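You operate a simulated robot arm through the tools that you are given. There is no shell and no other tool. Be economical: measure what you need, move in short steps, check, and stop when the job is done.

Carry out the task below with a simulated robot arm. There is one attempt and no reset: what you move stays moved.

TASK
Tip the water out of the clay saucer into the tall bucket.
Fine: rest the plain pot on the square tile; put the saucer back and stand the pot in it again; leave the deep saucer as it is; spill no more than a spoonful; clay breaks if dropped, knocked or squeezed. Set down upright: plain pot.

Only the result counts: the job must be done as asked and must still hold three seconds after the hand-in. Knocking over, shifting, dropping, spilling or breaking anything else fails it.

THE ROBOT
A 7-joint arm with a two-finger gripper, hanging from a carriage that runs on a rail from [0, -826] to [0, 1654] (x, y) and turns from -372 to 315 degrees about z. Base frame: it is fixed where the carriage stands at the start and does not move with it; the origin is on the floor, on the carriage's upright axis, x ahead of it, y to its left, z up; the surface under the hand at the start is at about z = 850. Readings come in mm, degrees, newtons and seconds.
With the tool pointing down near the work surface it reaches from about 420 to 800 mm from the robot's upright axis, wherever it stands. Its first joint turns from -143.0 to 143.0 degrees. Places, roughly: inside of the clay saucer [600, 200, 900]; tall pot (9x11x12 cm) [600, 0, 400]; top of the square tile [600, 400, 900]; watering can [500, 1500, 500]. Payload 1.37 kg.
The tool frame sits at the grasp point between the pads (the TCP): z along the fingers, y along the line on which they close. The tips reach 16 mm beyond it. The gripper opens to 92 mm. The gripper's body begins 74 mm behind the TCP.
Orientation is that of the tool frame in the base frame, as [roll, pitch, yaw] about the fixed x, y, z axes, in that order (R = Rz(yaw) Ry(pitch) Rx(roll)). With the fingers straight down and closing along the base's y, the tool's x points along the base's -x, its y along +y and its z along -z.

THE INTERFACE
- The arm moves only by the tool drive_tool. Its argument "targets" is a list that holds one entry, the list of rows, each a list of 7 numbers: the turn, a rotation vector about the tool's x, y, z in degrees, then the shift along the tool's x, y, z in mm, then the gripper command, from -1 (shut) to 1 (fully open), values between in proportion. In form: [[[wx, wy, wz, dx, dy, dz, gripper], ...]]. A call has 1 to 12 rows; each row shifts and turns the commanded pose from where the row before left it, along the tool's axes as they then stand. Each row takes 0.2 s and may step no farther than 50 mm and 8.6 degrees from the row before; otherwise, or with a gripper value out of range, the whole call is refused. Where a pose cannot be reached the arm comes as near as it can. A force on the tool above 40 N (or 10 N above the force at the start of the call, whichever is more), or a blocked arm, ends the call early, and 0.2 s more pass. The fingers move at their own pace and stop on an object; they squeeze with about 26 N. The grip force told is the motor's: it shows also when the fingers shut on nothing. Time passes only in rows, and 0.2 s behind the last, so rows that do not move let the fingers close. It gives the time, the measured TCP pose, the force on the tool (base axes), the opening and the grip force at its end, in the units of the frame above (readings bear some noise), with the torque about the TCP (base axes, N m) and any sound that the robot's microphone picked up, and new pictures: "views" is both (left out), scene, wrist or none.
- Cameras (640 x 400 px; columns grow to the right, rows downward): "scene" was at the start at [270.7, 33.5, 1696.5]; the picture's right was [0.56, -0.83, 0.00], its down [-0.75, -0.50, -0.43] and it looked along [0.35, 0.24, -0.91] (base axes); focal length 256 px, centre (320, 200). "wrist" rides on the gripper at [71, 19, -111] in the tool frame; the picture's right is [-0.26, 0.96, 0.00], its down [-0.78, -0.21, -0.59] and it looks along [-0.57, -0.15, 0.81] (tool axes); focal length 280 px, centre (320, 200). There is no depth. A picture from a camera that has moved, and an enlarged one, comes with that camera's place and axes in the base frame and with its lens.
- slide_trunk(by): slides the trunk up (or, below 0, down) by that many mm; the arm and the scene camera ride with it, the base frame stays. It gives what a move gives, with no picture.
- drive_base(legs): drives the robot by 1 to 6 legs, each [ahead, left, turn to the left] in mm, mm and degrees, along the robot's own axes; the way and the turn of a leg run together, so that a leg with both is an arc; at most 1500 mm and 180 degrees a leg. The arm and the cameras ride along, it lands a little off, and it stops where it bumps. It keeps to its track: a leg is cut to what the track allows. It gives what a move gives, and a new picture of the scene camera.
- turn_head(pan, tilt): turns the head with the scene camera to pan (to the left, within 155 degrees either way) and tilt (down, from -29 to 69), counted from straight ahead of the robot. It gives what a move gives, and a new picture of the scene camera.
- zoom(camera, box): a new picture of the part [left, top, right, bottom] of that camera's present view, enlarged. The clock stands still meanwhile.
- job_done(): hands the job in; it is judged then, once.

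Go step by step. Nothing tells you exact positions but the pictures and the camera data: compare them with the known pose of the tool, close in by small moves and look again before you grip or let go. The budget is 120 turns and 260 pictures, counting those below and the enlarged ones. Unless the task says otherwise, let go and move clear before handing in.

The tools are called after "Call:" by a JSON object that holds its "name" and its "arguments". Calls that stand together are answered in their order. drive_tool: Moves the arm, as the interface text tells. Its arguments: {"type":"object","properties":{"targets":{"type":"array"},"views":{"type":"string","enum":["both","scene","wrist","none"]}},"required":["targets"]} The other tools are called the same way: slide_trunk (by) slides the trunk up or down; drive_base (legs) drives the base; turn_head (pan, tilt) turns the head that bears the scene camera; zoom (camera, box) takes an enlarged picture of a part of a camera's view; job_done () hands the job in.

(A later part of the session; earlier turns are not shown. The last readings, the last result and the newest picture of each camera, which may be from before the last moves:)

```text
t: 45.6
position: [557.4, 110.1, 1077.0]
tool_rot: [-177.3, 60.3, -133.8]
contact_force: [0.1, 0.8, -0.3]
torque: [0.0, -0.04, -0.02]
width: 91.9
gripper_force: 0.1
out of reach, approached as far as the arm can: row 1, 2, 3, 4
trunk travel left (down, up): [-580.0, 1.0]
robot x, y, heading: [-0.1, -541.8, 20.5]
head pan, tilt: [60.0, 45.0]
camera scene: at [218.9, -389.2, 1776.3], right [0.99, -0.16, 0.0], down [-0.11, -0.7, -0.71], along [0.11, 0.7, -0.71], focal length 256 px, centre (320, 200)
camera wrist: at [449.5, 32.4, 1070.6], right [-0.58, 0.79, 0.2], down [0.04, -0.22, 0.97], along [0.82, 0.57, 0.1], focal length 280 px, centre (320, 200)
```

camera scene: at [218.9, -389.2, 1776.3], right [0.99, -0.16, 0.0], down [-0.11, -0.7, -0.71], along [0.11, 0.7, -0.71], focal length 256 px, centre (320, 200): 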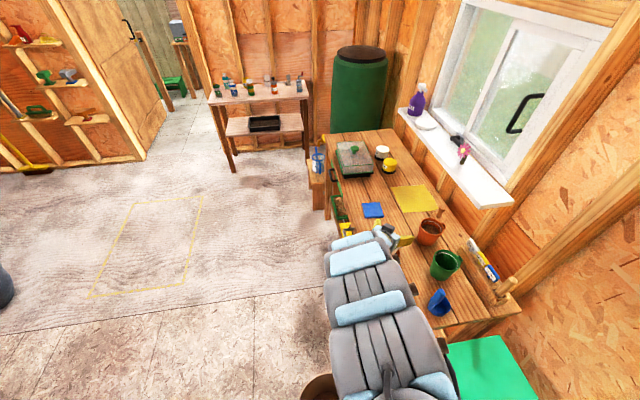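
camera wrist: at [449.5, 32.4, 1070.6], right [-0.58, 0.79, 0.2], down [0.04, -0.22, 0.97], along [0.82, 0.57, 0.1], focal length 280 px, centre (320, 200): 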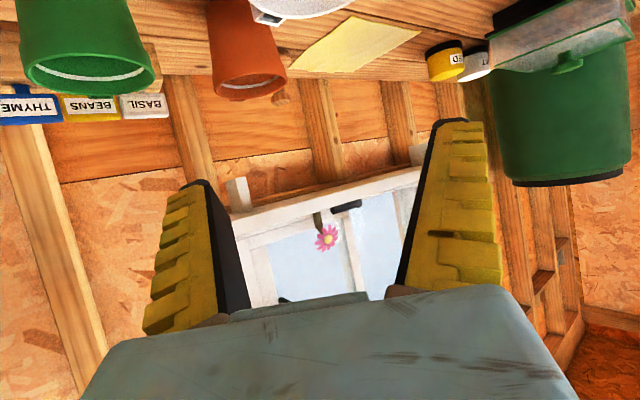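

The hand is pitched right. Now I retreat down and back to a stand-off point about 120 mm short of the pot at z≈975.

Call:
{"name": "drive_tool", "arguments": {"targets": [[[0, 0, 1.5, 30, 7, -1.5, 1], [0, 0, 0, 30, 7, -1.5, 1], [0, 0, 0, 30, 7, -1.5, 1], [0, 0, 0, 30, 7, -1.5, 1], [0, 0, 0, 0, 0, 0, 1]]]}}

```text
t: 46.8
position: [490.3, 85.4, 977.7]
tool_rot: [-179.8, 60.3, -136.9]
contact_force: [0.2, 1.7, 0.7]
torque: [-0.02, 0.0, -0.03]
width: 91.8
gripper_force: 0.1
trunk travel left (down, up): [-580.0, 1.0]
robot x, y, heading: [-1.4, -546.7, 21.0]
head pan, tilt: [60.0, 45.0]
camera scene: at [219.0, -389.2, 1776.4], right [0.99, -0.16, 0.0], down [-0.11, -0.7, -0.71], along [0.11, 0.7, -0.71], focal length 256 px, centre (320, 200)
camera wrist: at [380.3, 9.3, 970.5], right [-0.56, 0.8, 0.23], down [0.05, -0.24, 0.97], along [0.82, 0.56, 0.09], focal length 280 px, centre (320, 200)
```

scene: 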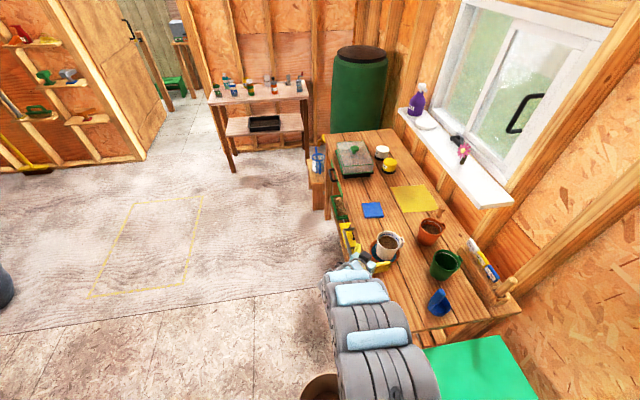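
wrist: 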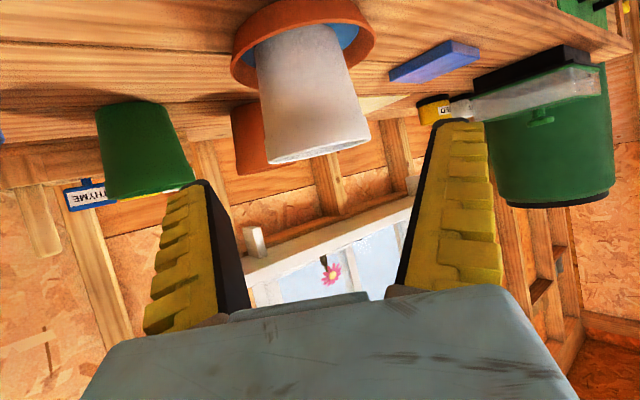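

The pot, upside-down in the picture, is well in view, a little left of the gripper's centre. I'll zoom to read the saucer's rim height.

Call:
{"name": "zoom", "arguments": {"camera": "wrist", "box": [200, 0, 420, 180]}}

Call:
{"name": "zoom", "arguments": {"camera": "scene", "box": [330, 210, 430, 290]}}

```text
2.22 times, centred on (310, 90) of wrist
camera zoom: at [380.3, 9.3, 970.5], right [-0.56, 0.8, 0.23], down [0.05, -0.24, 0.97], along [0.82, 0.56, 0.09], focal length 623 px, centre (342, 444)
```

zoom: 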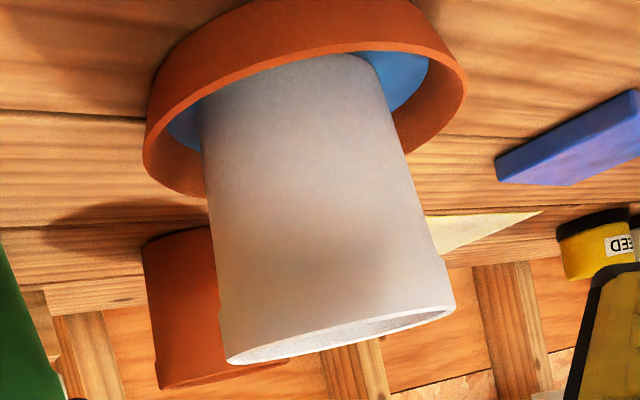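

```text
5.00 times, centred on (380, 250) of scene
camera zoom: at [219.0, -389.2, 1776.4], right [0.99, -0.16, 0.0], down [-0.11, -0.7, -0.71], along [0.11, 0.7, -0.71], focal length 1278 px, centre (20, -50)
```

zoom: 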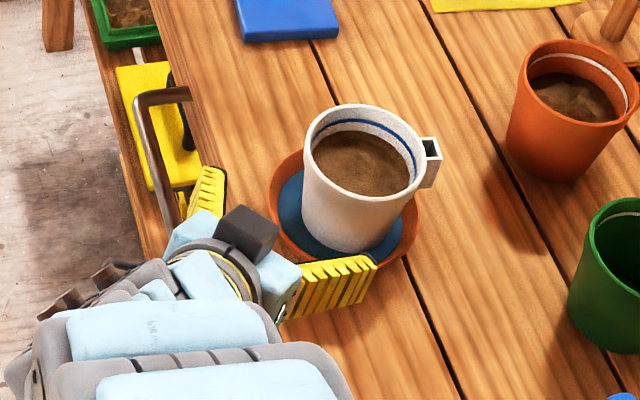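

Saucer rim is at z≈872, pot rim z≈953, pot axis ≈(577,155). I advance part way, centring sideways by 10 mm, and look again.

Call:
{"name": "drive_tool", "arguments": {"targets": [[[0, 0, 0, 5, -5, 15, 1], [0, 0, 0, 5, -5, 20, 1], [0, 0, 0, 0, 0, 20, 1], [0, 0, 0, 0, 0, 0, 1]]]}}

Call:
{"name": "zoom", "arguments": {"camera": "scene", "box": [330, 210, 430, 290]}}

```text
t: 47.8
position: [528.7, 108.7, 941.1]
tool_rot: [-179.9, 60.3, -137.0]
contact_force: [-0.2, 0.2, -0.1]
torque: [0.0, -0.01, 0.0]
width: 91.8
gripper_force: 0.0
trunk travel left (down, up): [-580.0, 1.0]
robot x, y, heading: [-1.9, -546.1, 20.8]
head pan, tilt: [60.0, 45.0]
camera scene: at [219.0, -389.2, 1776.4], right [0.99, -0.16, 0.0], down [-0.11, -0.7, -0.71], along [0.11, 0.7, -0.71], focal length 256 px, centre (320, 200)
camera wrist: at [420.5, 31.2, 935.4], right [-0.56, 0.8, 0.23], down [0.05, -0.24, 0.97], along [0.82, 0.56, 0.09], focal length 280 px, centre (320, 200)
```

scene: 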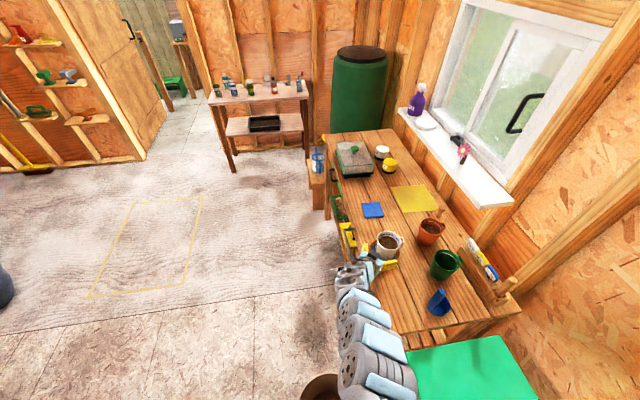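
wrist: 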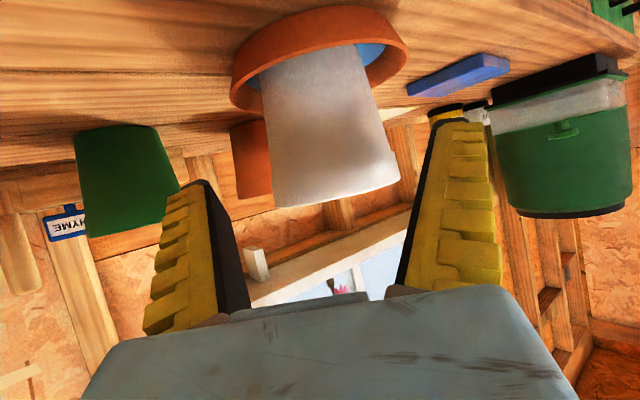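

```text
5.00 times, centred on (380, 250) of scene
camera zoom: at [219.0, -389.2, 1776.4], right [0.99, -0.16, 0.0], down [-0.11, -0.7, -0.71], along [0.11, 0.7, -0.71], focal length 1278 px, centre (20, -50)
```

zoom: 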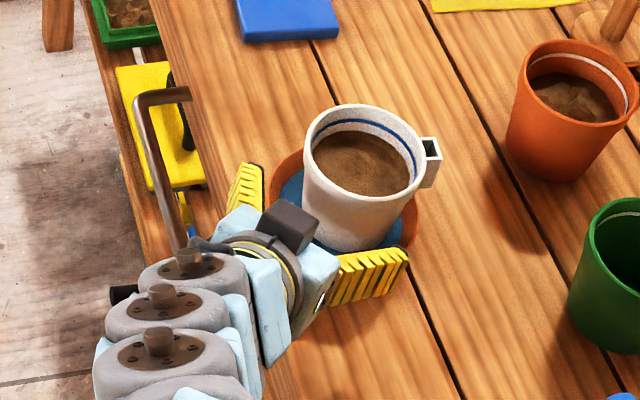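

Centring is within 2 mm. Continue in along the tool axis, half the rest first.

Call:
{"name": "drive_tool", "arguments": {"targets": [[[0, 0, 0, 1, 1.5, 14, 1], [0, 0, 0, 0, 0, 14, 1], [0, 0, 0, 0, 0, 12, 1], [0, 0, 0, 0, 0, 0, 1]]]}}

Call:
{"name": "zoom", "arguments": {"camera": "scene", "box": [350, 210, 430, 280]}}

```text
t: 48.8
position: [551.4, 131.3, 920.3]
tool_rot: [-179.9, 60.3, -137.0]
contact_force: [0.5, 0.1, -0.3]
torque: [-0.01, -0.03, -0.01]
width: 92.0
gripper_force: 0.0
trunk travel left (down, up): [-580.0, 1.0]
robot x, y, heading: [1.6, -549.6, 20.8]
head pan, tilt: [60.0, 45.0]
camera scene: at [218.9, -389.2, 1776.3], right [0.99, -0.16, 0.0], down [-0.11, -0.7, -0.71], along [0.11, 0.7, -0.71], focal length 256 px, centre (320, 200)
camera wrist: at [442.6, 55.2, 914.5], right [-0.56, 0.79, 0.23], down [0.05, -0.24, 0.97], along [0.82, 0.56, 0.09], focal length 280 px, centre (320, 200)
```

scene: 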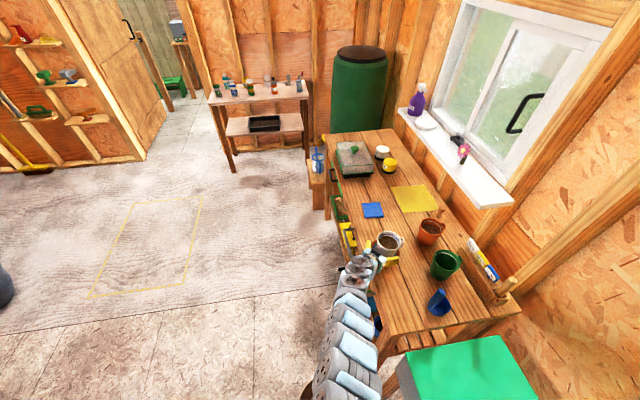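
wrist: 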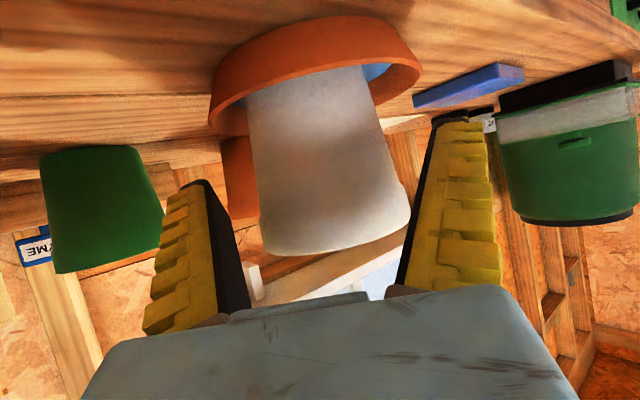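

```text
5.71 times, centred on (390, 245) of scene
camera zoom: at [218.9, -389.2, 1776.3], right [0.99, -0.16, 0.0], down [-0.11, -0.7, -0.71], along [0.11, 0.7, -0.71], focal length 1461 px, centre (-80, -57)
```

zoom: 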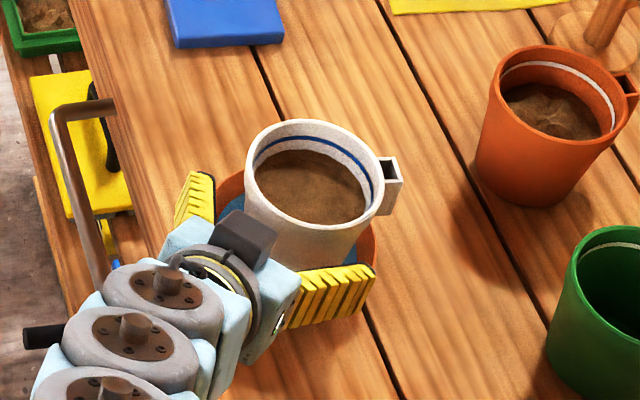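

Still centred. Final 33 mm in, then look before closing.

Call:
{"name": "drive_tool", "arguments": {"targets": [[[0, 0, 0, 0, -0.5, 12, 1], [0, 0, 0, 0, 0, 11, 1], [0, 0, 0, 0, 0, 10, 1], [0, 0, 0, 0, 0, 0, 1]]]}}

Call:
{"name": "zoom", "arguments": {"camera": "scene", "box": [360, 215, 430, 275]}}

```text
t: 49.8
position: [566.4, 144.8, 909.9]
tool_rot: [-179.9, 60.2, -136.9]
contact_force: [0.4, 0.1, -0.3]
torque: [0.0, 0.02, 0.0]
width: 91.9
gripper_force: 0.2
out of reach, approached as far as the arm can: row 3
trunk travel left (down, up): [-580.0, 1.0]
robot x, y, heading: [0.9, -546.0, 20.8]
head pan, tilt: [60.0, 45.0]
camera scene: at [218.9, -389.2, 1776.3], right [0.99, -0.16, 0.0], down [-0.11, -0.7, -0.71], along [0.11, 0.7, -0.71], focal length 256 px, centre (320, 200)
camera wrist: at [458.1, 68.2, 903.5], right [-0.56, 0.79, 0.23], down [0.05, -0.24, 0.97], along [0.82, 0.56, 0.09], focal length 280 px, centre (320, 200)
```

scene: 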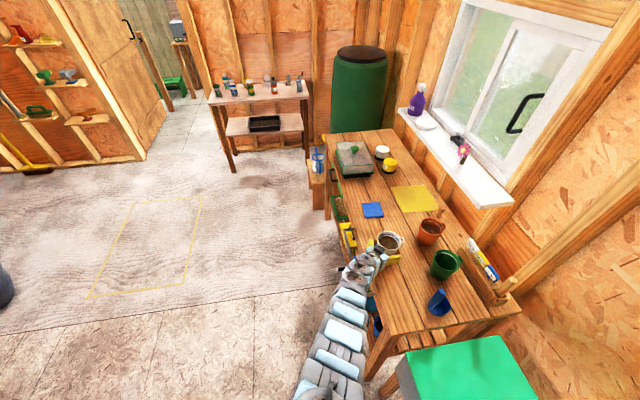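
wrist: 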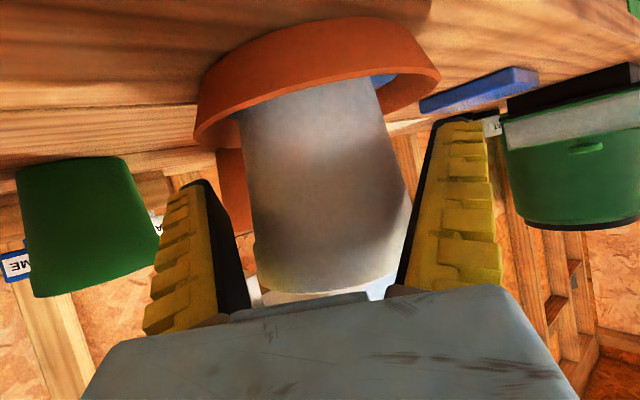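

```text
6.67 times, centred on (395, 245) of scene
camera zoom: at [218.9, -389.2, 1776.3], right [0.99, -0.16, 0.0], down [-0.11, -0.7, -0.71], along [0.11, 0.7, -0.71], focal length 1704 px, centre (-180, -100)
```

zoom: 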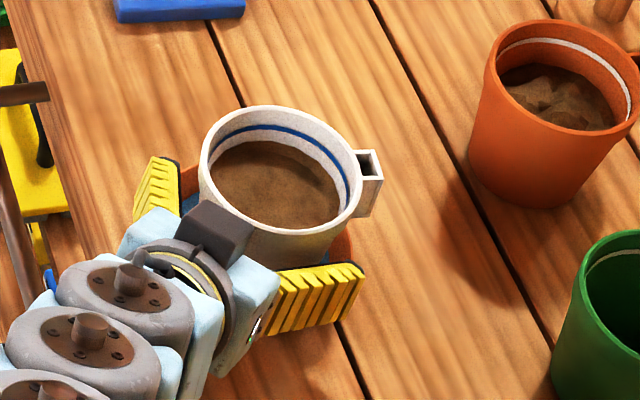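

The arm is at full stretch 12 mm short. I'll back off, shift, bring the robot 80 mm nearer and approach again.

Call:
{"name": "drive_tool", "arguments": {"targets": [[[0, 0, 0, 0, 0, -25, 1], [0, 0, 0, 0, 0, -25, 1], [0, 0, 0, 0, 0, -20, 1], [0, 0, 0, 9, -19.5, -15.7, 1], [0, 0, 0, 9, -19.5, -15.7, 1], [0, 0, 0, 9, -19.5, -15.7, 1], [0, 0, 0, 0, 0, 0, 1]]], "views": "none"}}

Call:
{"name": "drive_base", "arguments": {"legs": [[28.4, 74.8, 0]]}}

Call:
{"name": "zoom", "arguments": {"camera": "wrist", "box": [0, 0, 640, 400]}}

```text
t: 51.4
position: [524.1, 23.8, 942.9]
tool_rot: [-179.8, 60.3, -137.0]
contact_force: [0.5, -0.3, 0.5]
torque: [-0.01, 0.0, 0.01]
width: 91.8
gripper_force: 0.1
trunk travel left (down, up): [-580.0, 1.0]
robot x, y, heading: [-0.2, -548.3, 20.6]
head pan, tilt: [60.0, 45.0]
```

```text
t: 52.5
position: [524.1, 102.8, 943.2]
tool_rot: [-179.9, 60.3, -137.1]
contact_force: [-0.5, 0.2, 0.0]
torque: [0.04, 0.0, 0.0]
width: 91.6
gripper_force: 0.1
trunk travel left (down, up): [-580.0, 1.0]
robot x, y, heading: [2.7, -465.0, 20.5]
head pan, tilt: [60.0, 45.0]
camera scene: at [219.2, -310.7, 1776.3], right [0.99, -0.16, 0.0], down [-0.12, -0.7, -0.71], along [0.12, 0.7, -0.71], focal length 256 px, centre (320, 200)
```

scene: 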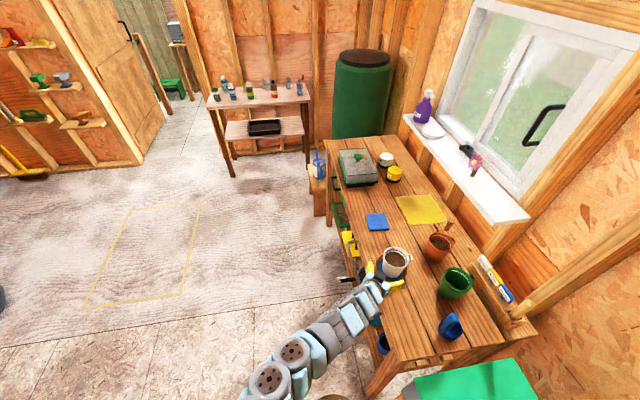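

```text
1.00 times, centred on (320, 200) of wrist (not enlarged: the box is as wide or as high as the picture)
camera zoom: at [415.0, 26.4, 937.1], right [-0.56, 0.8, 0.23], down [0.05, -0.24, 0.97], along [0.83, 0.56, 0.09], focal length 280 px, centre (320, 200)
```

zoom: 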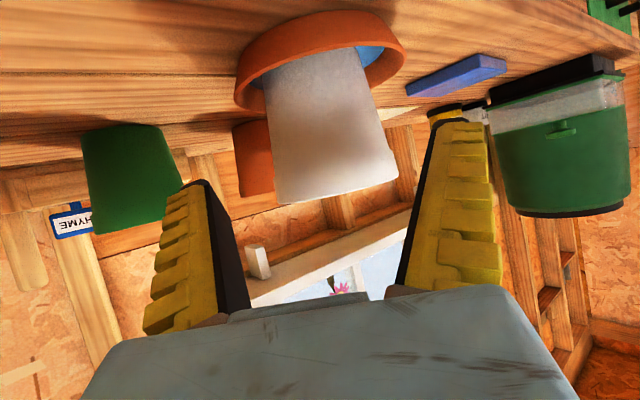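

The robot is nearer and the pot is centred. I approach fully.

Call:
{"name": "drive_tool", "arguments": {"targets": [[[0, 0, 0, -0.5, 0.5, 18, 1], [0, 0, 0, -0.5, 0.5, 18, 1], [0, 0, 0, -0.5, 0.5, 18, 1], [0, 0, 0, 0, 0, 14, 1], [0, 0, 0, 0, 0, 13, 1], [0, 0, 0, 0, 0, 0, 1]]]}}

Call:
{"name": "zoom", "arguments": {"camera": "scene", "box": [360, 225, 430, 300]}}

```text
t: 53.9
position: [574.0, 152.3, 904.2]
tool_rot: [-179.9, 60.3, -137.0]
contact_force: [-0.4, 1.6, -0.2]
torque: [-0.02, -0.02, -0.02]
width: 91.9
gripper_force: 0.0
trunk travel left (down, up): [-580.0, 1.0]
robot x, y, heading: [2.0, -472.9, 20.5]
head pan, tilt: [60.0, 45.0]
camera scene: at [219.2, -310.6, 1776.4], right [0.99, -0.16, 0.0], down [-0.12, -0.7, -0.71], along [0.12, 0.7, -0.71], focal length 256 px, centre (320, 200)
camera wrist: at [465.7, 76.0, 898.2], right [-0.56, 0.8, 0.23], down [0.05, -0.24, 0.97], along [0.83, 0.56, 0.09], focal length 280 px, centre (320, 200)
```

scene: 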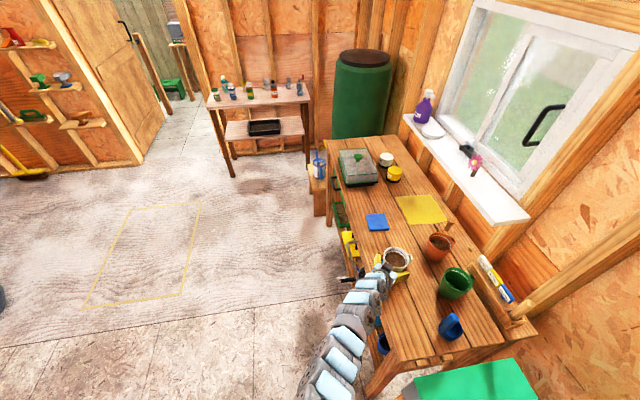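
wrist: 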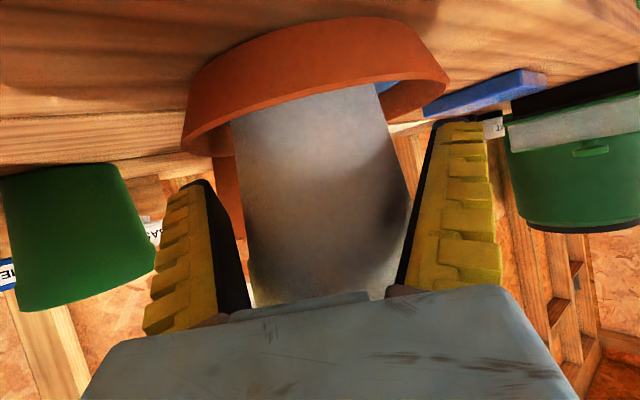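

```text
5.33 times, centred on (395, 262) of scene
camera zoom: at [219.2, -310.6, 1776.4], right [0.99, -0.16, 0.0], down [-0.12, -0.7, -0.71], along [0.12, 0.7, -0.71], focal length 1363 px, centre (-80, -133)
```

zoom: 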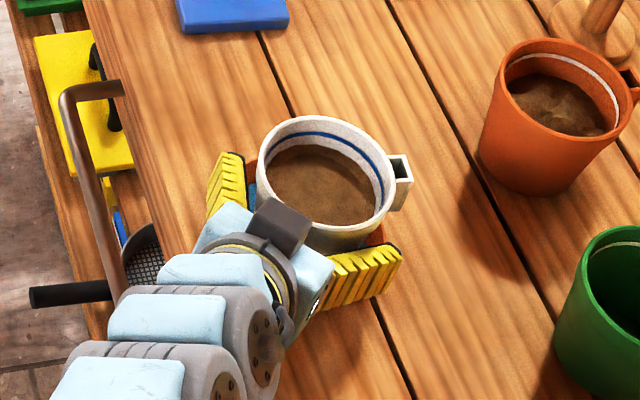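

The gripper straddles the pot. I close gently in small increments, watching the forces.

Call:
{"name": "drive_tool", "arguments": {"targets": [[[0, 0, 0, 0, 0, 0, 0.87], [0, 0, 0, 0, 0, 0, 0.83], [0, 0, 0, 0, 0, 0, 0.83]]], "views": "wrist"}}

```text
t: 54.7
position: [574.5, 151.9, 905.7]
tool_rot: [-179.9, 60.2, -136.9]
contact_force: [0.1, 0.0, 0.0]
torque: [-0.01, -0.02, 0.02]
width: 85.2
gripper_force: 0.2
trunk travel left (down, up): [-580.0, 1.0]
robot x, y, heading: [1.6, -468.3, 20.7]
head pan, tilt: [60.0, 45.0]
camera wrist: at [465.7, 75.7, 898.1], right [-0.56, 0.8, 0.23], down [0.05, -0.24, 0.97], along [0.83, 0.56, 0.09], focal length 280 px, centre (320, 200)
```

wrist: 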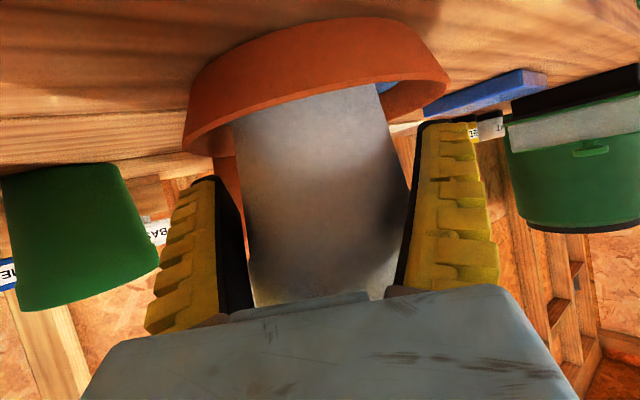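

Call:
{"name": "drive_tool", "arguments": {"targets": [[[0, 0, 0, 0, 0, 0, 0.8], [0, 0, 0, 0, 0, 0, 0.77], [0, 0, 0, 0, 0, 0, 0.77]]], "views": "wrist"}}

```text
t: 55.5
position: [574.8, 151.9, 903.4]
tool_rot: [-179.9, 60.2, -137.0]
contact_force: [-0.4, 0.3, -0.4]
torque: [0.02, -0.05, 0.02]
width: 82.8
gripper_force: 0.2
trunk travel left (down, up): [-580.0, 1.0]
robot x, y, heading: [-0.9, -467.4, 20.6]
head pan, tilt: [60.0, 45.0]
camera wrist: at [465.6, 75.6, 898.0], right [-0.56, 0.8, 0.23], down [0.05, -0.24, 0.97], along [0.83, 0.56, 0.09], focal length 280 px, centre (320, 200)
```

wrist: 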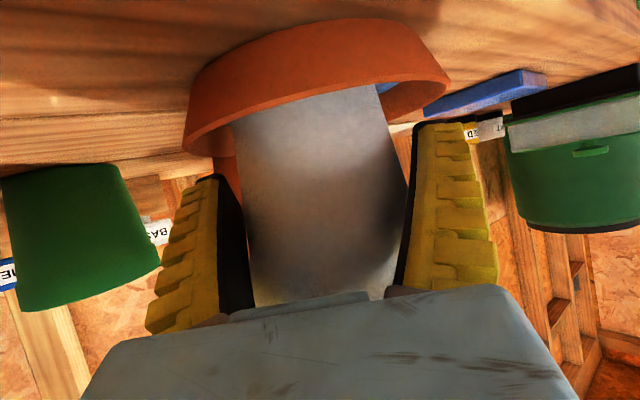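

Call:
{"name": "drive_tool", "arguments": {"targets": [[[0, 0, 0, 0, 0, 0, 0.73], [0, 0, 0, 0, 0, 0, 0.7], [0, 0, 0, 0, 0, 0, 0.7]]], "views": "none"}}

Call:
{"name": "drive_tool", "arguments": {"targets": [[[0, 0, 0, 0, 0, 0, 0.67], [0, 0, 0, 0, 0, 0, 0.64], [0, 0, 0, 0, 0, 0, 0.64]]], "views": "wrist"}}

```text
t: 56.3
position: [574.1, 152.0, 905.3]
tool_rot: [-179.9, 60.3, -137.0]
contact_force: [0.1, 0.1, -0.2]
torque: [-0.02, -0.05, 0.0]
width: 80.0
gripper_force: 0.7
trunk travel left (down, up): [-580.0, 1.0]
robot x, y, heading: [0.7, -467.7, 20.4]
head pan, tilt: [60.0, 45.0]
```

```text
t: 57.1
position: [575.0, 151.6, 904.1]
tool_rot: [-179.9, 60.3, -137.0]
contact_force: [-0.2, 0.4, 0.2]
torque: [-0.01, -0.01, 0.04]
width: 77.1
gripper_force: 0.8
trunk travel left (down, up): [-580.0, 1.0]
robot x, y, heading: [-0.3, -466.9, 20.5]
head pan, tilt: [60.0, 45.0]
camera wrist: at [465.7, 75.7, 898.1], right [-0.56, 0.8, 0.23], down [0.05, -0.24, 0.97], along [0.83, 0.56, 0.09], focal length 280 px, centre (320, 200)
```

wrist: 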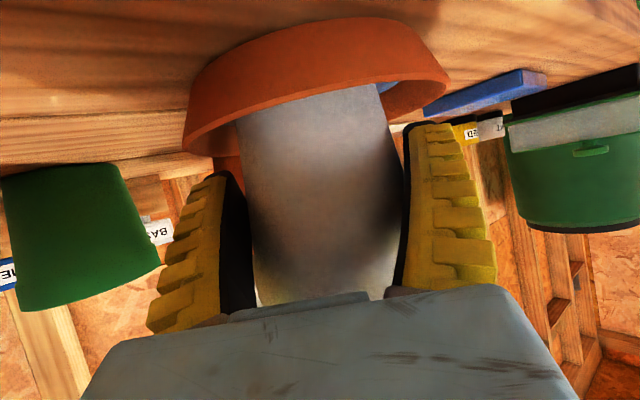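

Call:
{"name": "drive_tool", "arguments": {"targets": [[[0, 0, 0, 0, 0, 0, 0.61], [0, 0, 0, 0, 0, 0, 0.58], [0, 0, 0, 0, 0, 0, 0.58]]], "views": "none"}}

Call:
{"name": "drive_tool", "arguments": {"targets": [[[0, 0, 0, 0, 0, 0, 0.54], [0, 0, 0, 0, 0, 0, 0.5], [0, 0, 0, 0, 0, 0, 0.5]]], "views": "wrist"}}

```text
t: 57.9
position: [575.2, 150.7, 903.7]
tool_rot: [-179.8, 60.3, -137.0]
contact_force: [0.4, 0.9, -0.4]
torque: [0.0, 0.0, -0.01]
width: 74.5
gripper_force: 1.3
trunk travel left (down, up): [-580.0, 1.0]
robot x, y, heading: [2.3, -468.3, 20.9]
head pan, tilt: [60.0, 45.0]
```

```text
t: 58.7
position: [575.0, 151.8, 904.0]
tool_rot: [-180.0, 60.3, -137.0]
contact_force: [-0.8, 0.0, 0.5]
torque: [0.03, 0.03, 0.03]
width: 70.8
gripper_force: 26.2
trunk travel left (down, up): [-580.0, 1.0]
robot x, y, heading: [-1.3, -469.5, 20.6]
head pan, tilt: [60.0, 45.0]
camera wrist: at [465.8, 75.6, 898.1], right [-0.56, 0.8, 0.23], down [0.05, -0.24, 0.97], along [0.83, 0.56, 0.09], focal length 280 px, centre (320, 200)
```

wrist: 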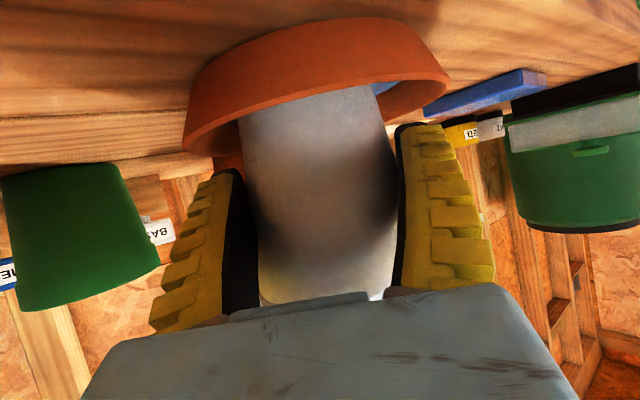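

The pot is gripped (70.8 mm, 26 N). I lift straight up gently.

Call:
{"name": "drive_tool", "arguments": {"targets": [[[0, 0, 0, -4.3, 0, -2.5, 0.45], [0, 0, 0, -8.7, 0, -5, 0.45], [0, 0, 0, -13, 0, -7.5, 0.45], [0, 0, 0, -13, 0, -7.5, 0.45], [0, 0, 0, -13, 0, -7.5, 0.45], [0, 0, 0, 0, 0, 0, 0.45]]]}}

Call:
{"name": "zoom", "arguments": {"camera": "scene", "box": [360, 225, 430, 300]}}

```text
t: 60.1
position: [575.9, 152.4, 965.3]
tool_rot: [-179.8, 60.3, -137.0]
contact_force: [-0.2, 0.0, -1.4]
torque: [-0.02, 0.01, 0.0]
width: 70.3
gripper_force: 25.9
trunk travel left (down, up): [-580.0, 1.0]
robot x, y, heading: [-0.9, -469.9, 20.6]
head pan, tilt: [60.0, 45.0]
camera scene: at [219.2, -310.7, 1776.3], right [0.99, -0.16, 0.0], down [-0.12, -0.7, -0.71], along [0.12, 0.7, -0.71], focal length 256 px, centre (320, 200)
camera wrist: at [466.7, 75.8, 958.7], right [-0.56, 0.8, 0.23], down [0.05, -0.24, 0.97], along [0.83, 0.56, 0.09], focal length 280 px, centre (320, 200)
```

scene: 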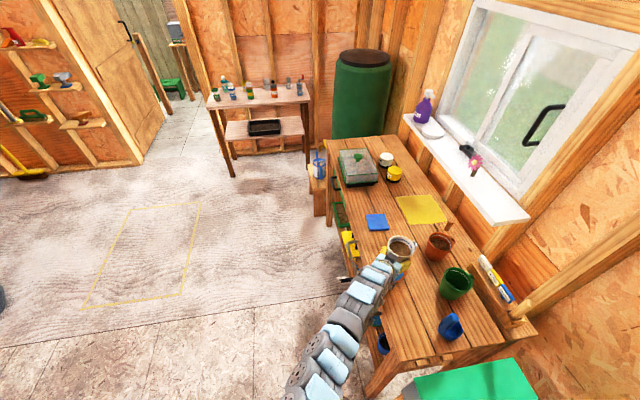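
wrist: 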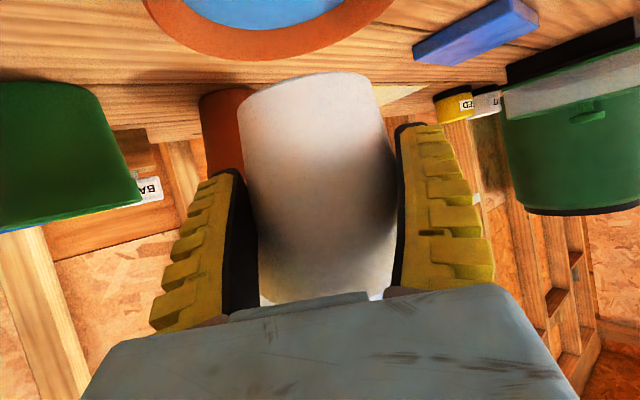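

```text
5.33 times, centred on (395, 262) of scene
camera zoom: at [219.2, -310.7, 1776.3], right [0.99, -0.16, 0.0], down [-0.12, -0.7, -0.71], along [0.12, 0.7, -0.71], focal length 1363 px, centre (-80, -133)
```

zoom: 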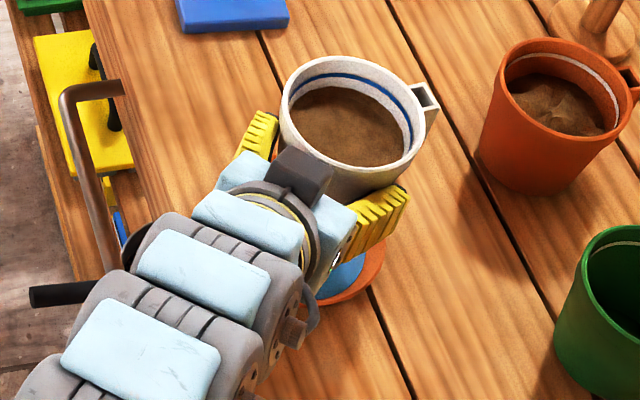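

The pot is up and level, and the saucer stayed put with its water. The tile centre is about (608, 411); I raise a little more and drive the robot left 257 mm to bring the pot over the tile.

Call:
{"name": "drive_tool", "arguments": {"targets": [[[0, 0, 0, -13, 0, -7.5, 0.45], [0, 0, 0, -6, -11, 10, 0.45], [0, 0, 0, -6, -11, 10, 0.45], [0, 0, 0, 0, 0, 0, 0.45]]], "views": "none"}}

Call:
{"name": "drive_base", "arguments": {"legs": [[90.5, 240, 0]]}}

Call:
{"name": "zoom", "arguments": {"camera": "wrist", "box": [0, 0, 640, 400]}}

Call:
{"name": "zoom", "arguments": {"camera": "scene", "box": [350, 205, 450, 285]}}

```text
t: 61.1
position: [607.5, 151.3, 980.5]
tool_rot: [-179.9, 60.4, -137.1]
contact_force: [-0.4, 0.2, -1.5]
torque: [-0.02, 0.03, 0.0]
width: 70.6
gripper_force: 25.5
trunk travel left (down, up): [-580.0, 1.0]
robot x, y, heading: [0.0, -467.2, 20.5]
head pan, tilt: [60.0, 45.0]
```

```text
t: 63.0
position: [606.0, 408.2, 979.5]
tool_rot: [-179.8, 60.3, -136.9]
contact_force: [0.1, -0.9, -0.8]
torque: [-0.02, 0.03, 0.02]
width: 70.0
gripper_force: 25.7
trunk travel left (down, up): [-580.0, 1.0]
robot x, y, heading: [-1.7, -216.7, 20.6]
head pan, tilt: [60.0, 45.0]
camera scene: at [218.9, -53.8, 1776.3], right [0.99, -0.16, 0.0], down [-0.11, -0.7, -0.71], along [0.11, 0.7, -0.71], focal length 256 px, centre (320, 200)
```

scene: 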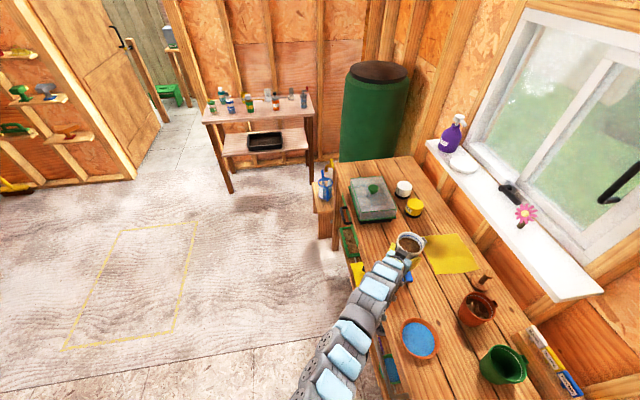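

```text
1.00 times, centred on (320, 200) of wrist (not enlarged: the box is as wide or as high as the picture)
camera zoom: at [497.1, 332.5, 974.2], right [-0.56, 0.79, 0.23], down [0.05, -0.24, 0.97], along [0.82, 0.56, 0.09], focal length 280 px, centre (320, 200)
```

zoom: 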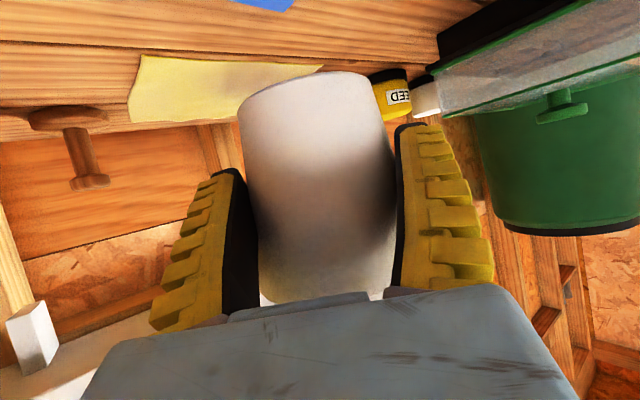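

```text
5.00 times, centred on (400, 245) of scene
camera zoom: at [218.9, -53.8, 1776.3], right [0.99, -0.16, 0.0], down [-0.11, -0.7, -0.71], along [0.11, 0.7, -0.71], focal length 1278 px, centre (-80, -25)
```

zoom: 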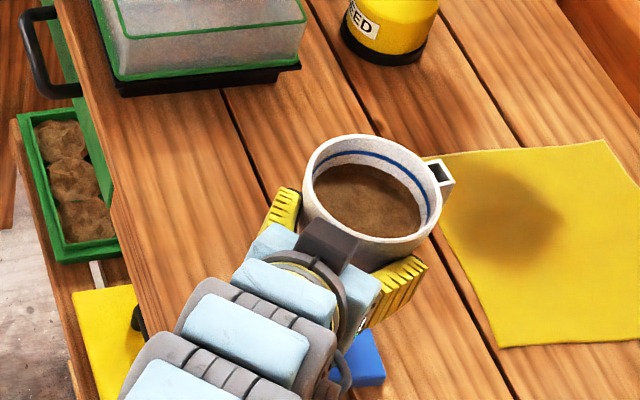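

The pot is over the tile within a few mm. I lower to a little above it and check again.

Call:
{"name": "drive_tool", "arguments": {"targets": [[[0, 0, 0, 14.4, -3, 5, 0.45], [0, 0, 0, 13, 0, 7.4, 0.45], [0, 0, 0, 13, 0, 7.4, 0.45], [0, 0, 0, 8, 0, 4.5, 0.45], [0, 0, 0, 0, 0, 0, 0.45]]]}}

Call:
{"name": "zoom", "arguments": {"camera": "scene", "box": [350, 205, 450, 285]}}

Call:
{"name": "zoom", "arguments": {"camera": "wrist", "box": [160, 0, 480, 200]}}

```text
t: 64.2
position: [605.4, 405.1, 927.0]
tool_rot: [180.0, 60.3, -136.9]
contact_force: [-0.2, -0.4, -0.6]
torque: [0.02, 0.03, 0.01]
width: 69.9
gripper_force: 25.6
trunk travel left (down, up): [-580.0, 1.0]
robot x, y, heading: [-1.1, -208.2, 20.6]
head pan, tilt: [60.0, 45.0]
camera scene: at [218.9, -53.8, 1776.3], right [0.99, -0.16, 0.0], down [-0.11, -0.7, -0.71], along [0.11, 0.7, -0.71], focal length 256 px, centre (320, 200)
camera wrist: at [496.6, 328.3, 921.3], right [-0.56, 0.79, 0.23], down [0.05, -0.24, 0.97], along [0.82, 0.56, 0.09], focal length 280 px, centre (320, 200)
```

scene: 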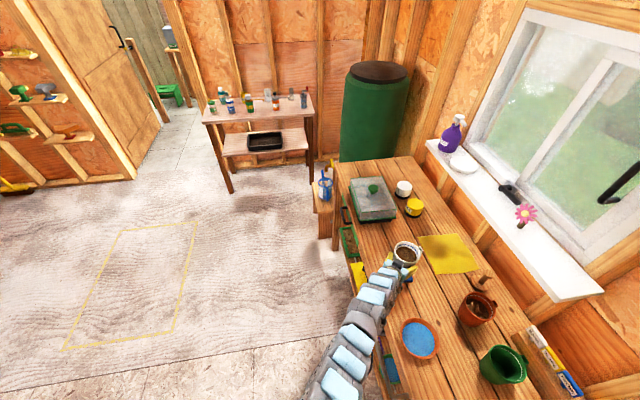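
wrist: 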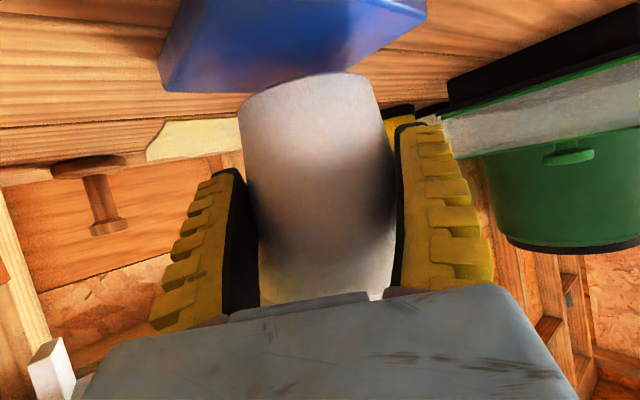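

```text
5.00 times, centred on (400, 245) of scene
camera zoom: at [218.9, -53.8, 1776.3], right [0.99, -0.16, 0.0], down [-0.11, -0.7, -0.71], along [0.11, 0.7, -0.71], focal length 1278 px, centre (-80, -25)
```

zoom: 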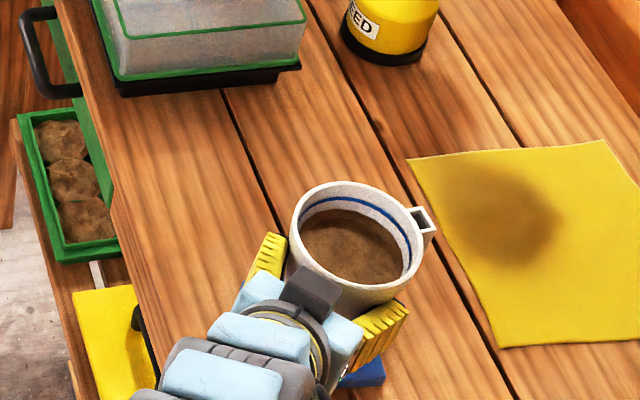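

```text
2.00 times, centred on (320, 100) of wrist
camera zoom: at [496.6, 328.3, 921.3], right [-0.56, 0.79, 0.23], down [0.05, -0.24, 0.97], along [0.82, 0.56, 0.09], focal length 561 px, centre (320, 400)
```

zoom: 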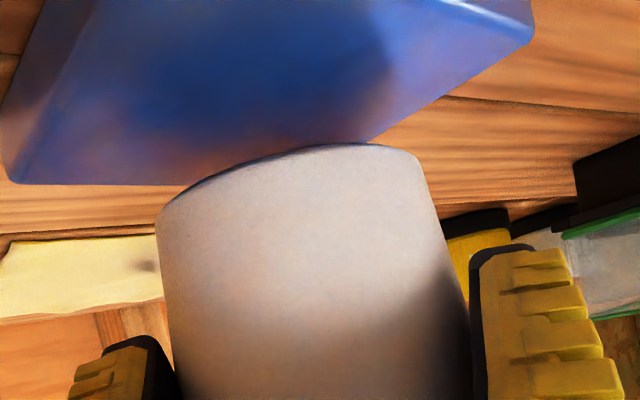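

The tile's centre comes out at about (610, 407) – the pot is right over it. I lower the last bit in small steps.

Call:
{"name": "drive_tool", "arguments": {"targets": [[[0, 0, 0, 4.3, 0, 2.5, 0.45], [0, 0, 0, 3.5, 0, 2, 0.45], [0, 0, 0, 1.7, 0, 1, 0.45], [0, 0, 0, 0, 0, 0, 0.45]]], "views": "wrist"}}

Call:
{"name": "zoom", "arguments": {"camera": "wrist", "box": [160, 0, 480, 200]}}

```text
t: 65.2
position: [604.8, 405.2, 917.0]
tool_rot: [-179.9, 60.2, -136.8]
contact_force: [-0.2, -0.2, -1.4]
torque: [0.01, 0.04, -0.02]
width: 69.8
gripper_force: 25.9
trunk travel left (down, up): [-580.0, 1.0]
robot x, y, heading: [0.1, -209.2, 20.6]
head pan, tilt: [60.0, 45.0]
camera wrist: at [497.0, 328.5, 910.0], right [-0.56, 0.79, 0.23], down [0.05, -0.24, 0.97], along [0.82, 0.56, 0.09], focal length 280 px, centre (320, 200)
```

wrist: 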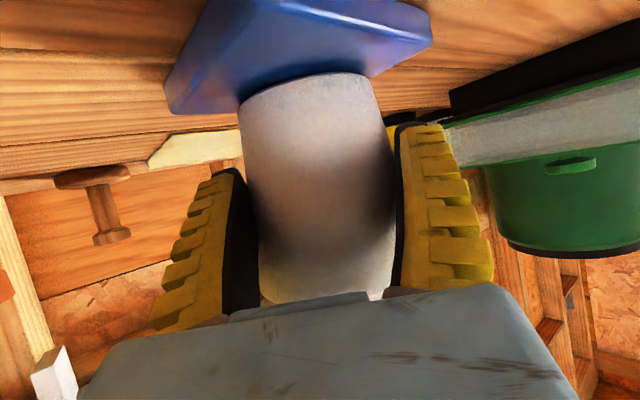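

```text
2.00 times, centred on (320, 100) of wrist
camera zoom: at [497.0, 328.5, 910.0], right [-0.56, 0.79, 0.23], down [0.05, -0.24, 0.97], along [0.82, 0.56, 0.09], focal length 561 px, centre (320, 400)
```

zoom: 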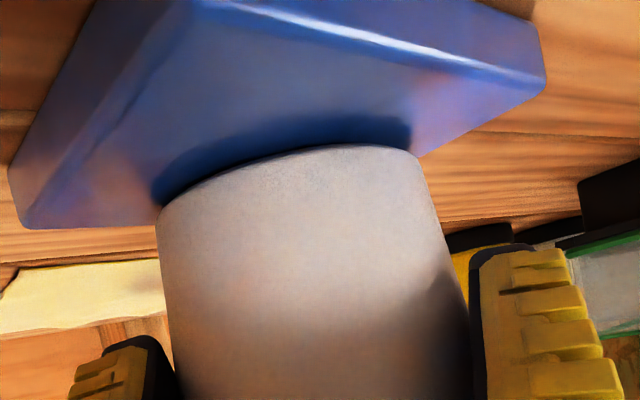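

Call:
{"name": "drive_tool", "arguments": {"targets": [[[0, 0, 0, 2.2, 2, 3, 0.45], [0, 0, 0, 1.3, 2, 3, 0.45], [0, 0, 0, 0.9, 0, 0.5, 0.45], [0, 0, 0, 0.9, 0, 0.5, 0.45], [0, 0, 0, 0, 0, 0, 0.45]]], "views": "none"}}

Call:
{"name": "zoom", "arguments": {"camera": "wrist", "box": [160, 0, 480, 200]}}

```text
t: 66.3
position: [605.4, 410.7, 907.6]
tool_rot: [-179.8, 60.4, -136.9]
contact_force: [-0.3, 0.2, -0.4]
torque: [0.01, 0.02, 0.01]
width: 68.8
gripper_force: 1.5
trunk travel left (down, up): [-580.0, 1.0]
robot x, y, heading: [-0.5, -210.9, 20.9]
head pan, tilt: [60.0, 45.0]
```

```text
2.00 times, centred on (320, 100) of wrist
camera zoom: at [496.6, 333.9, 901.8], right [-0.56, 0.79, 0.23], down [0.05, -0.24, 0.97], along [0.82, 0.56, 0.09], focal length 561 px, centre (320, 400)
```

zoom: 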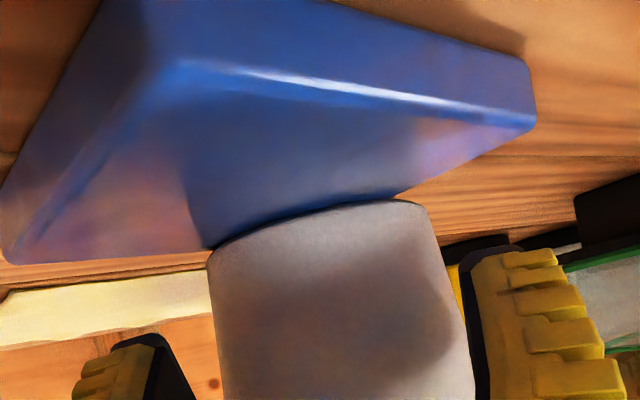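

The grip force dropped, so the pot seems to have touched down on the tile. I look at it before opening.

Call:
{"name": "drive_tool", "arguments": {"targets": [[[0, 0, 0, 0, 0, 0, 0.5]]]}}

Call:
{"name": "zoom", "arguments": {"camera": "scene", "box": [350, 205, 450, 285]}}

```text
t: 66.8
position: [606.2, 409.8, 908.7]
tool_rot: [-180.0, 60.3, -136.9]
contact_force: [1.3, 0.8, -0.6]
torque: [0.0, -0.01, 0.0]
width: 70.9
gripper_force: 1.6
trunk travel left (down, up): [-580.0, 1.0]
robot x, y, heading: [7.6, -209.4, 20.5]
head pan, tilt: [60.0, 45.0]
camera scene: at [219.0, -53.8, 1776.3], right [0.99, -0.16, 0.0], down [-0.11, -0.7, -0.71], along [0.11, 0.7, -0.71], focal length 256 px, centre (320, 200)
camera wrist: at [496.7, 333.8, 901.7], right [-0.56, 0.79, 0.23], down [0.05, -0.24, 0.97], along [0.82, 0.56, 0.09], focal length 280 px, centre (320, 200)
```

scene: 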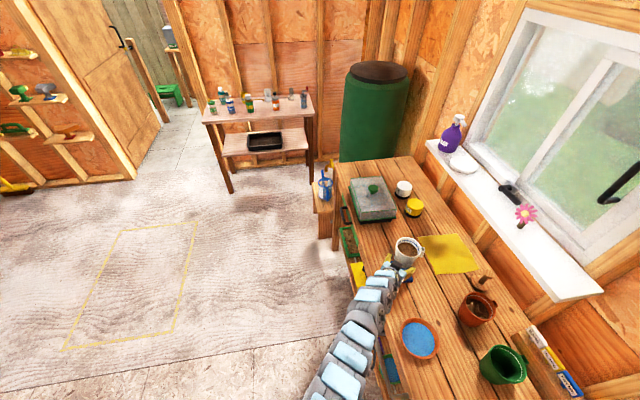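
wrist: 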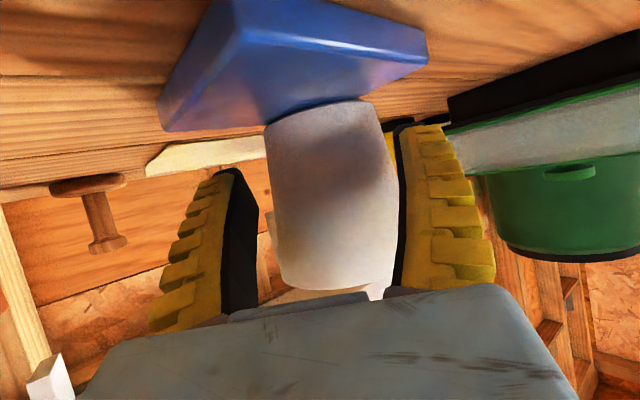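

```text
5.00 times, centred on (400, 245) of scene
camera zoom: at [219.0, -53.8, 1776.3], right [0.99, -0.16, 0.0], down [-0.11, -0.7, -0.71], along [0.11, 0.7, -0.71], focal length 1278 px, centre (-80, -25)
```

zoom: 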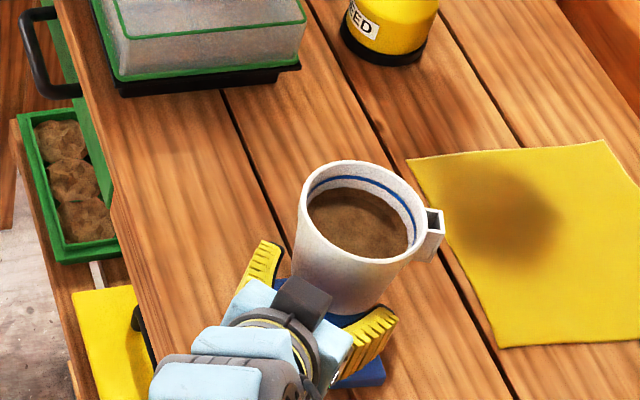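

The pot slid forward in the fingers on touch-down and stands upright on the far part of the tile, stable. I open and back straight out.

Call:
{"name": "drive_tool", "arguments": {"targets": [[[0, 0, 0, 0, 0, 0, 0.8], [0, 0, 0, 0, 0, 0, 1], [0, 0, 0, 0, 0, 0, 1], [0, 0, 0, 0, 0, 0, 1]]], "views": "wrist"}}

Call:
{"name": "drive_tool", "arguments": {"targets": [[[0, 0, 0, 0, 0, -15, 1], [0, 0, 0, 0, 0, -25, 1], [0, 0, 0, 0, 0, -30, 1], [0, 0, 0, 0, 0, -30, 1], [0, 0, 0, 0, 0, 0, 1]]]}}

Call:
{"name": "zoom", "arguments": {"camera": "scene", "box": [350, 205, 450, 285]}}

```text
t: 67.8
position: [605.6, 410.9, 907.4]
tool_rot: [-179.8, 60.4, -136.9]
contact_force: [0.2, 1.2, 0.0]
torque: [-0.05, -0.01, 0.01]
width: 91.7
gripper_force: 0.0
trunk travel left (down, up): [-580.0, 1.0]
robot x, y, heading: [-2.0, -207.8, 20.7]
head pan, tilt: [60.0, 45.0]
camera wrist: at [496.7, 333.8, 901.7], right [-0.56, 0.79, 0.23], down [0.05, -0.24, 0.97], along [0.82, 0.56, 0.09], focal length 280 px, centre (320, 200)
```

wrist: 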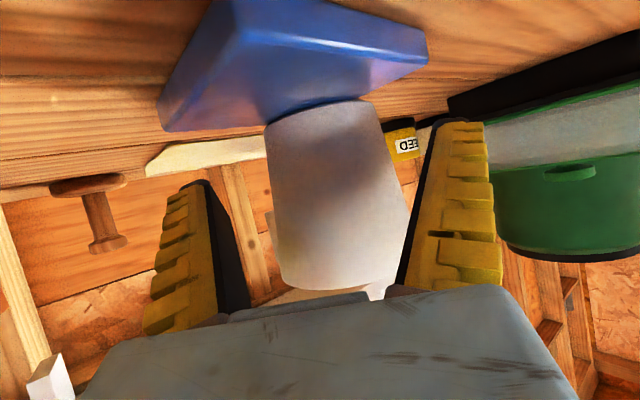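

```text
t: 69.0
position: [541.5, 349.6, 955.5]
tool_rot: [-179.8, 60.2, -136.9]
contact_force: [-0.1, -1.0, 0.0]
torque: [-0.04, 0.0, 0.0]
width: 91.8
gripper_force: 0.0
trunk travel left (down, up): [-580.0, 1.0]
robot x, y, heading: [-0.4, -209.9, 20.8]
head pan, tilt: [60.0, 45.0]
camera scene: at [218.9, -53.8, 1776.3], right [0.99, -0.16, 0.0], down [-0.11, -0.7, -0.71], along [0.11, 0.7, -0.71], focal length 256 px, centre (320, 200)
camera wrist: at [432.3, 273.7, 949.4], right [-0.56, 0.79, 0.23], down [0.05, -0.24, 0.97], along [0.82, 0.56, 0.09], focal length 280 px, centre (320, 200)
```

scene: 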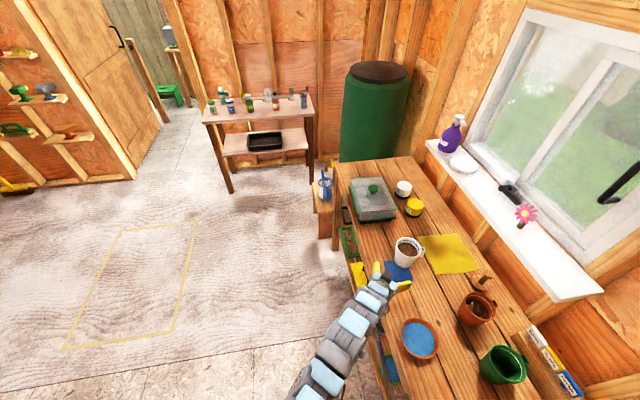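
wrist: 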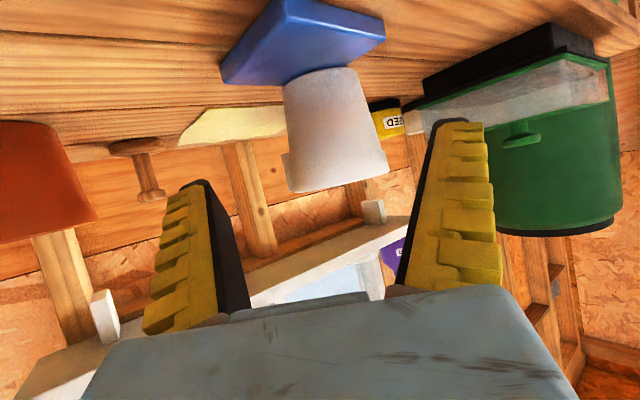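

```text
5.00 times, centred on (400, 245) of scene
camera zoom: at [218.9, -53.8, 1776.3], right [0.99, -0.16, 0.0], down [-0.11, -0.7, -0.71], along [0.11, 0.7, -0.71], focal length 1278 px, centre (-80, -25)
```

zoom: 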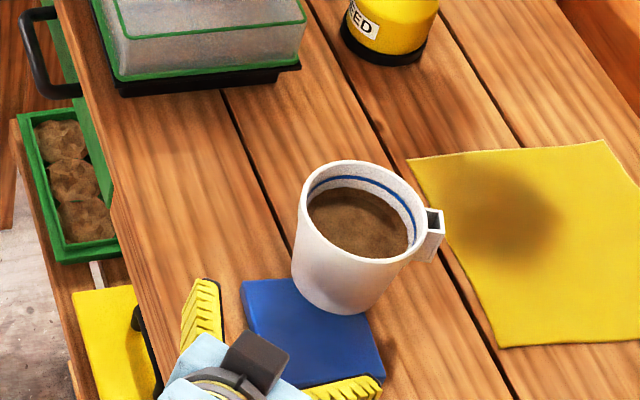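

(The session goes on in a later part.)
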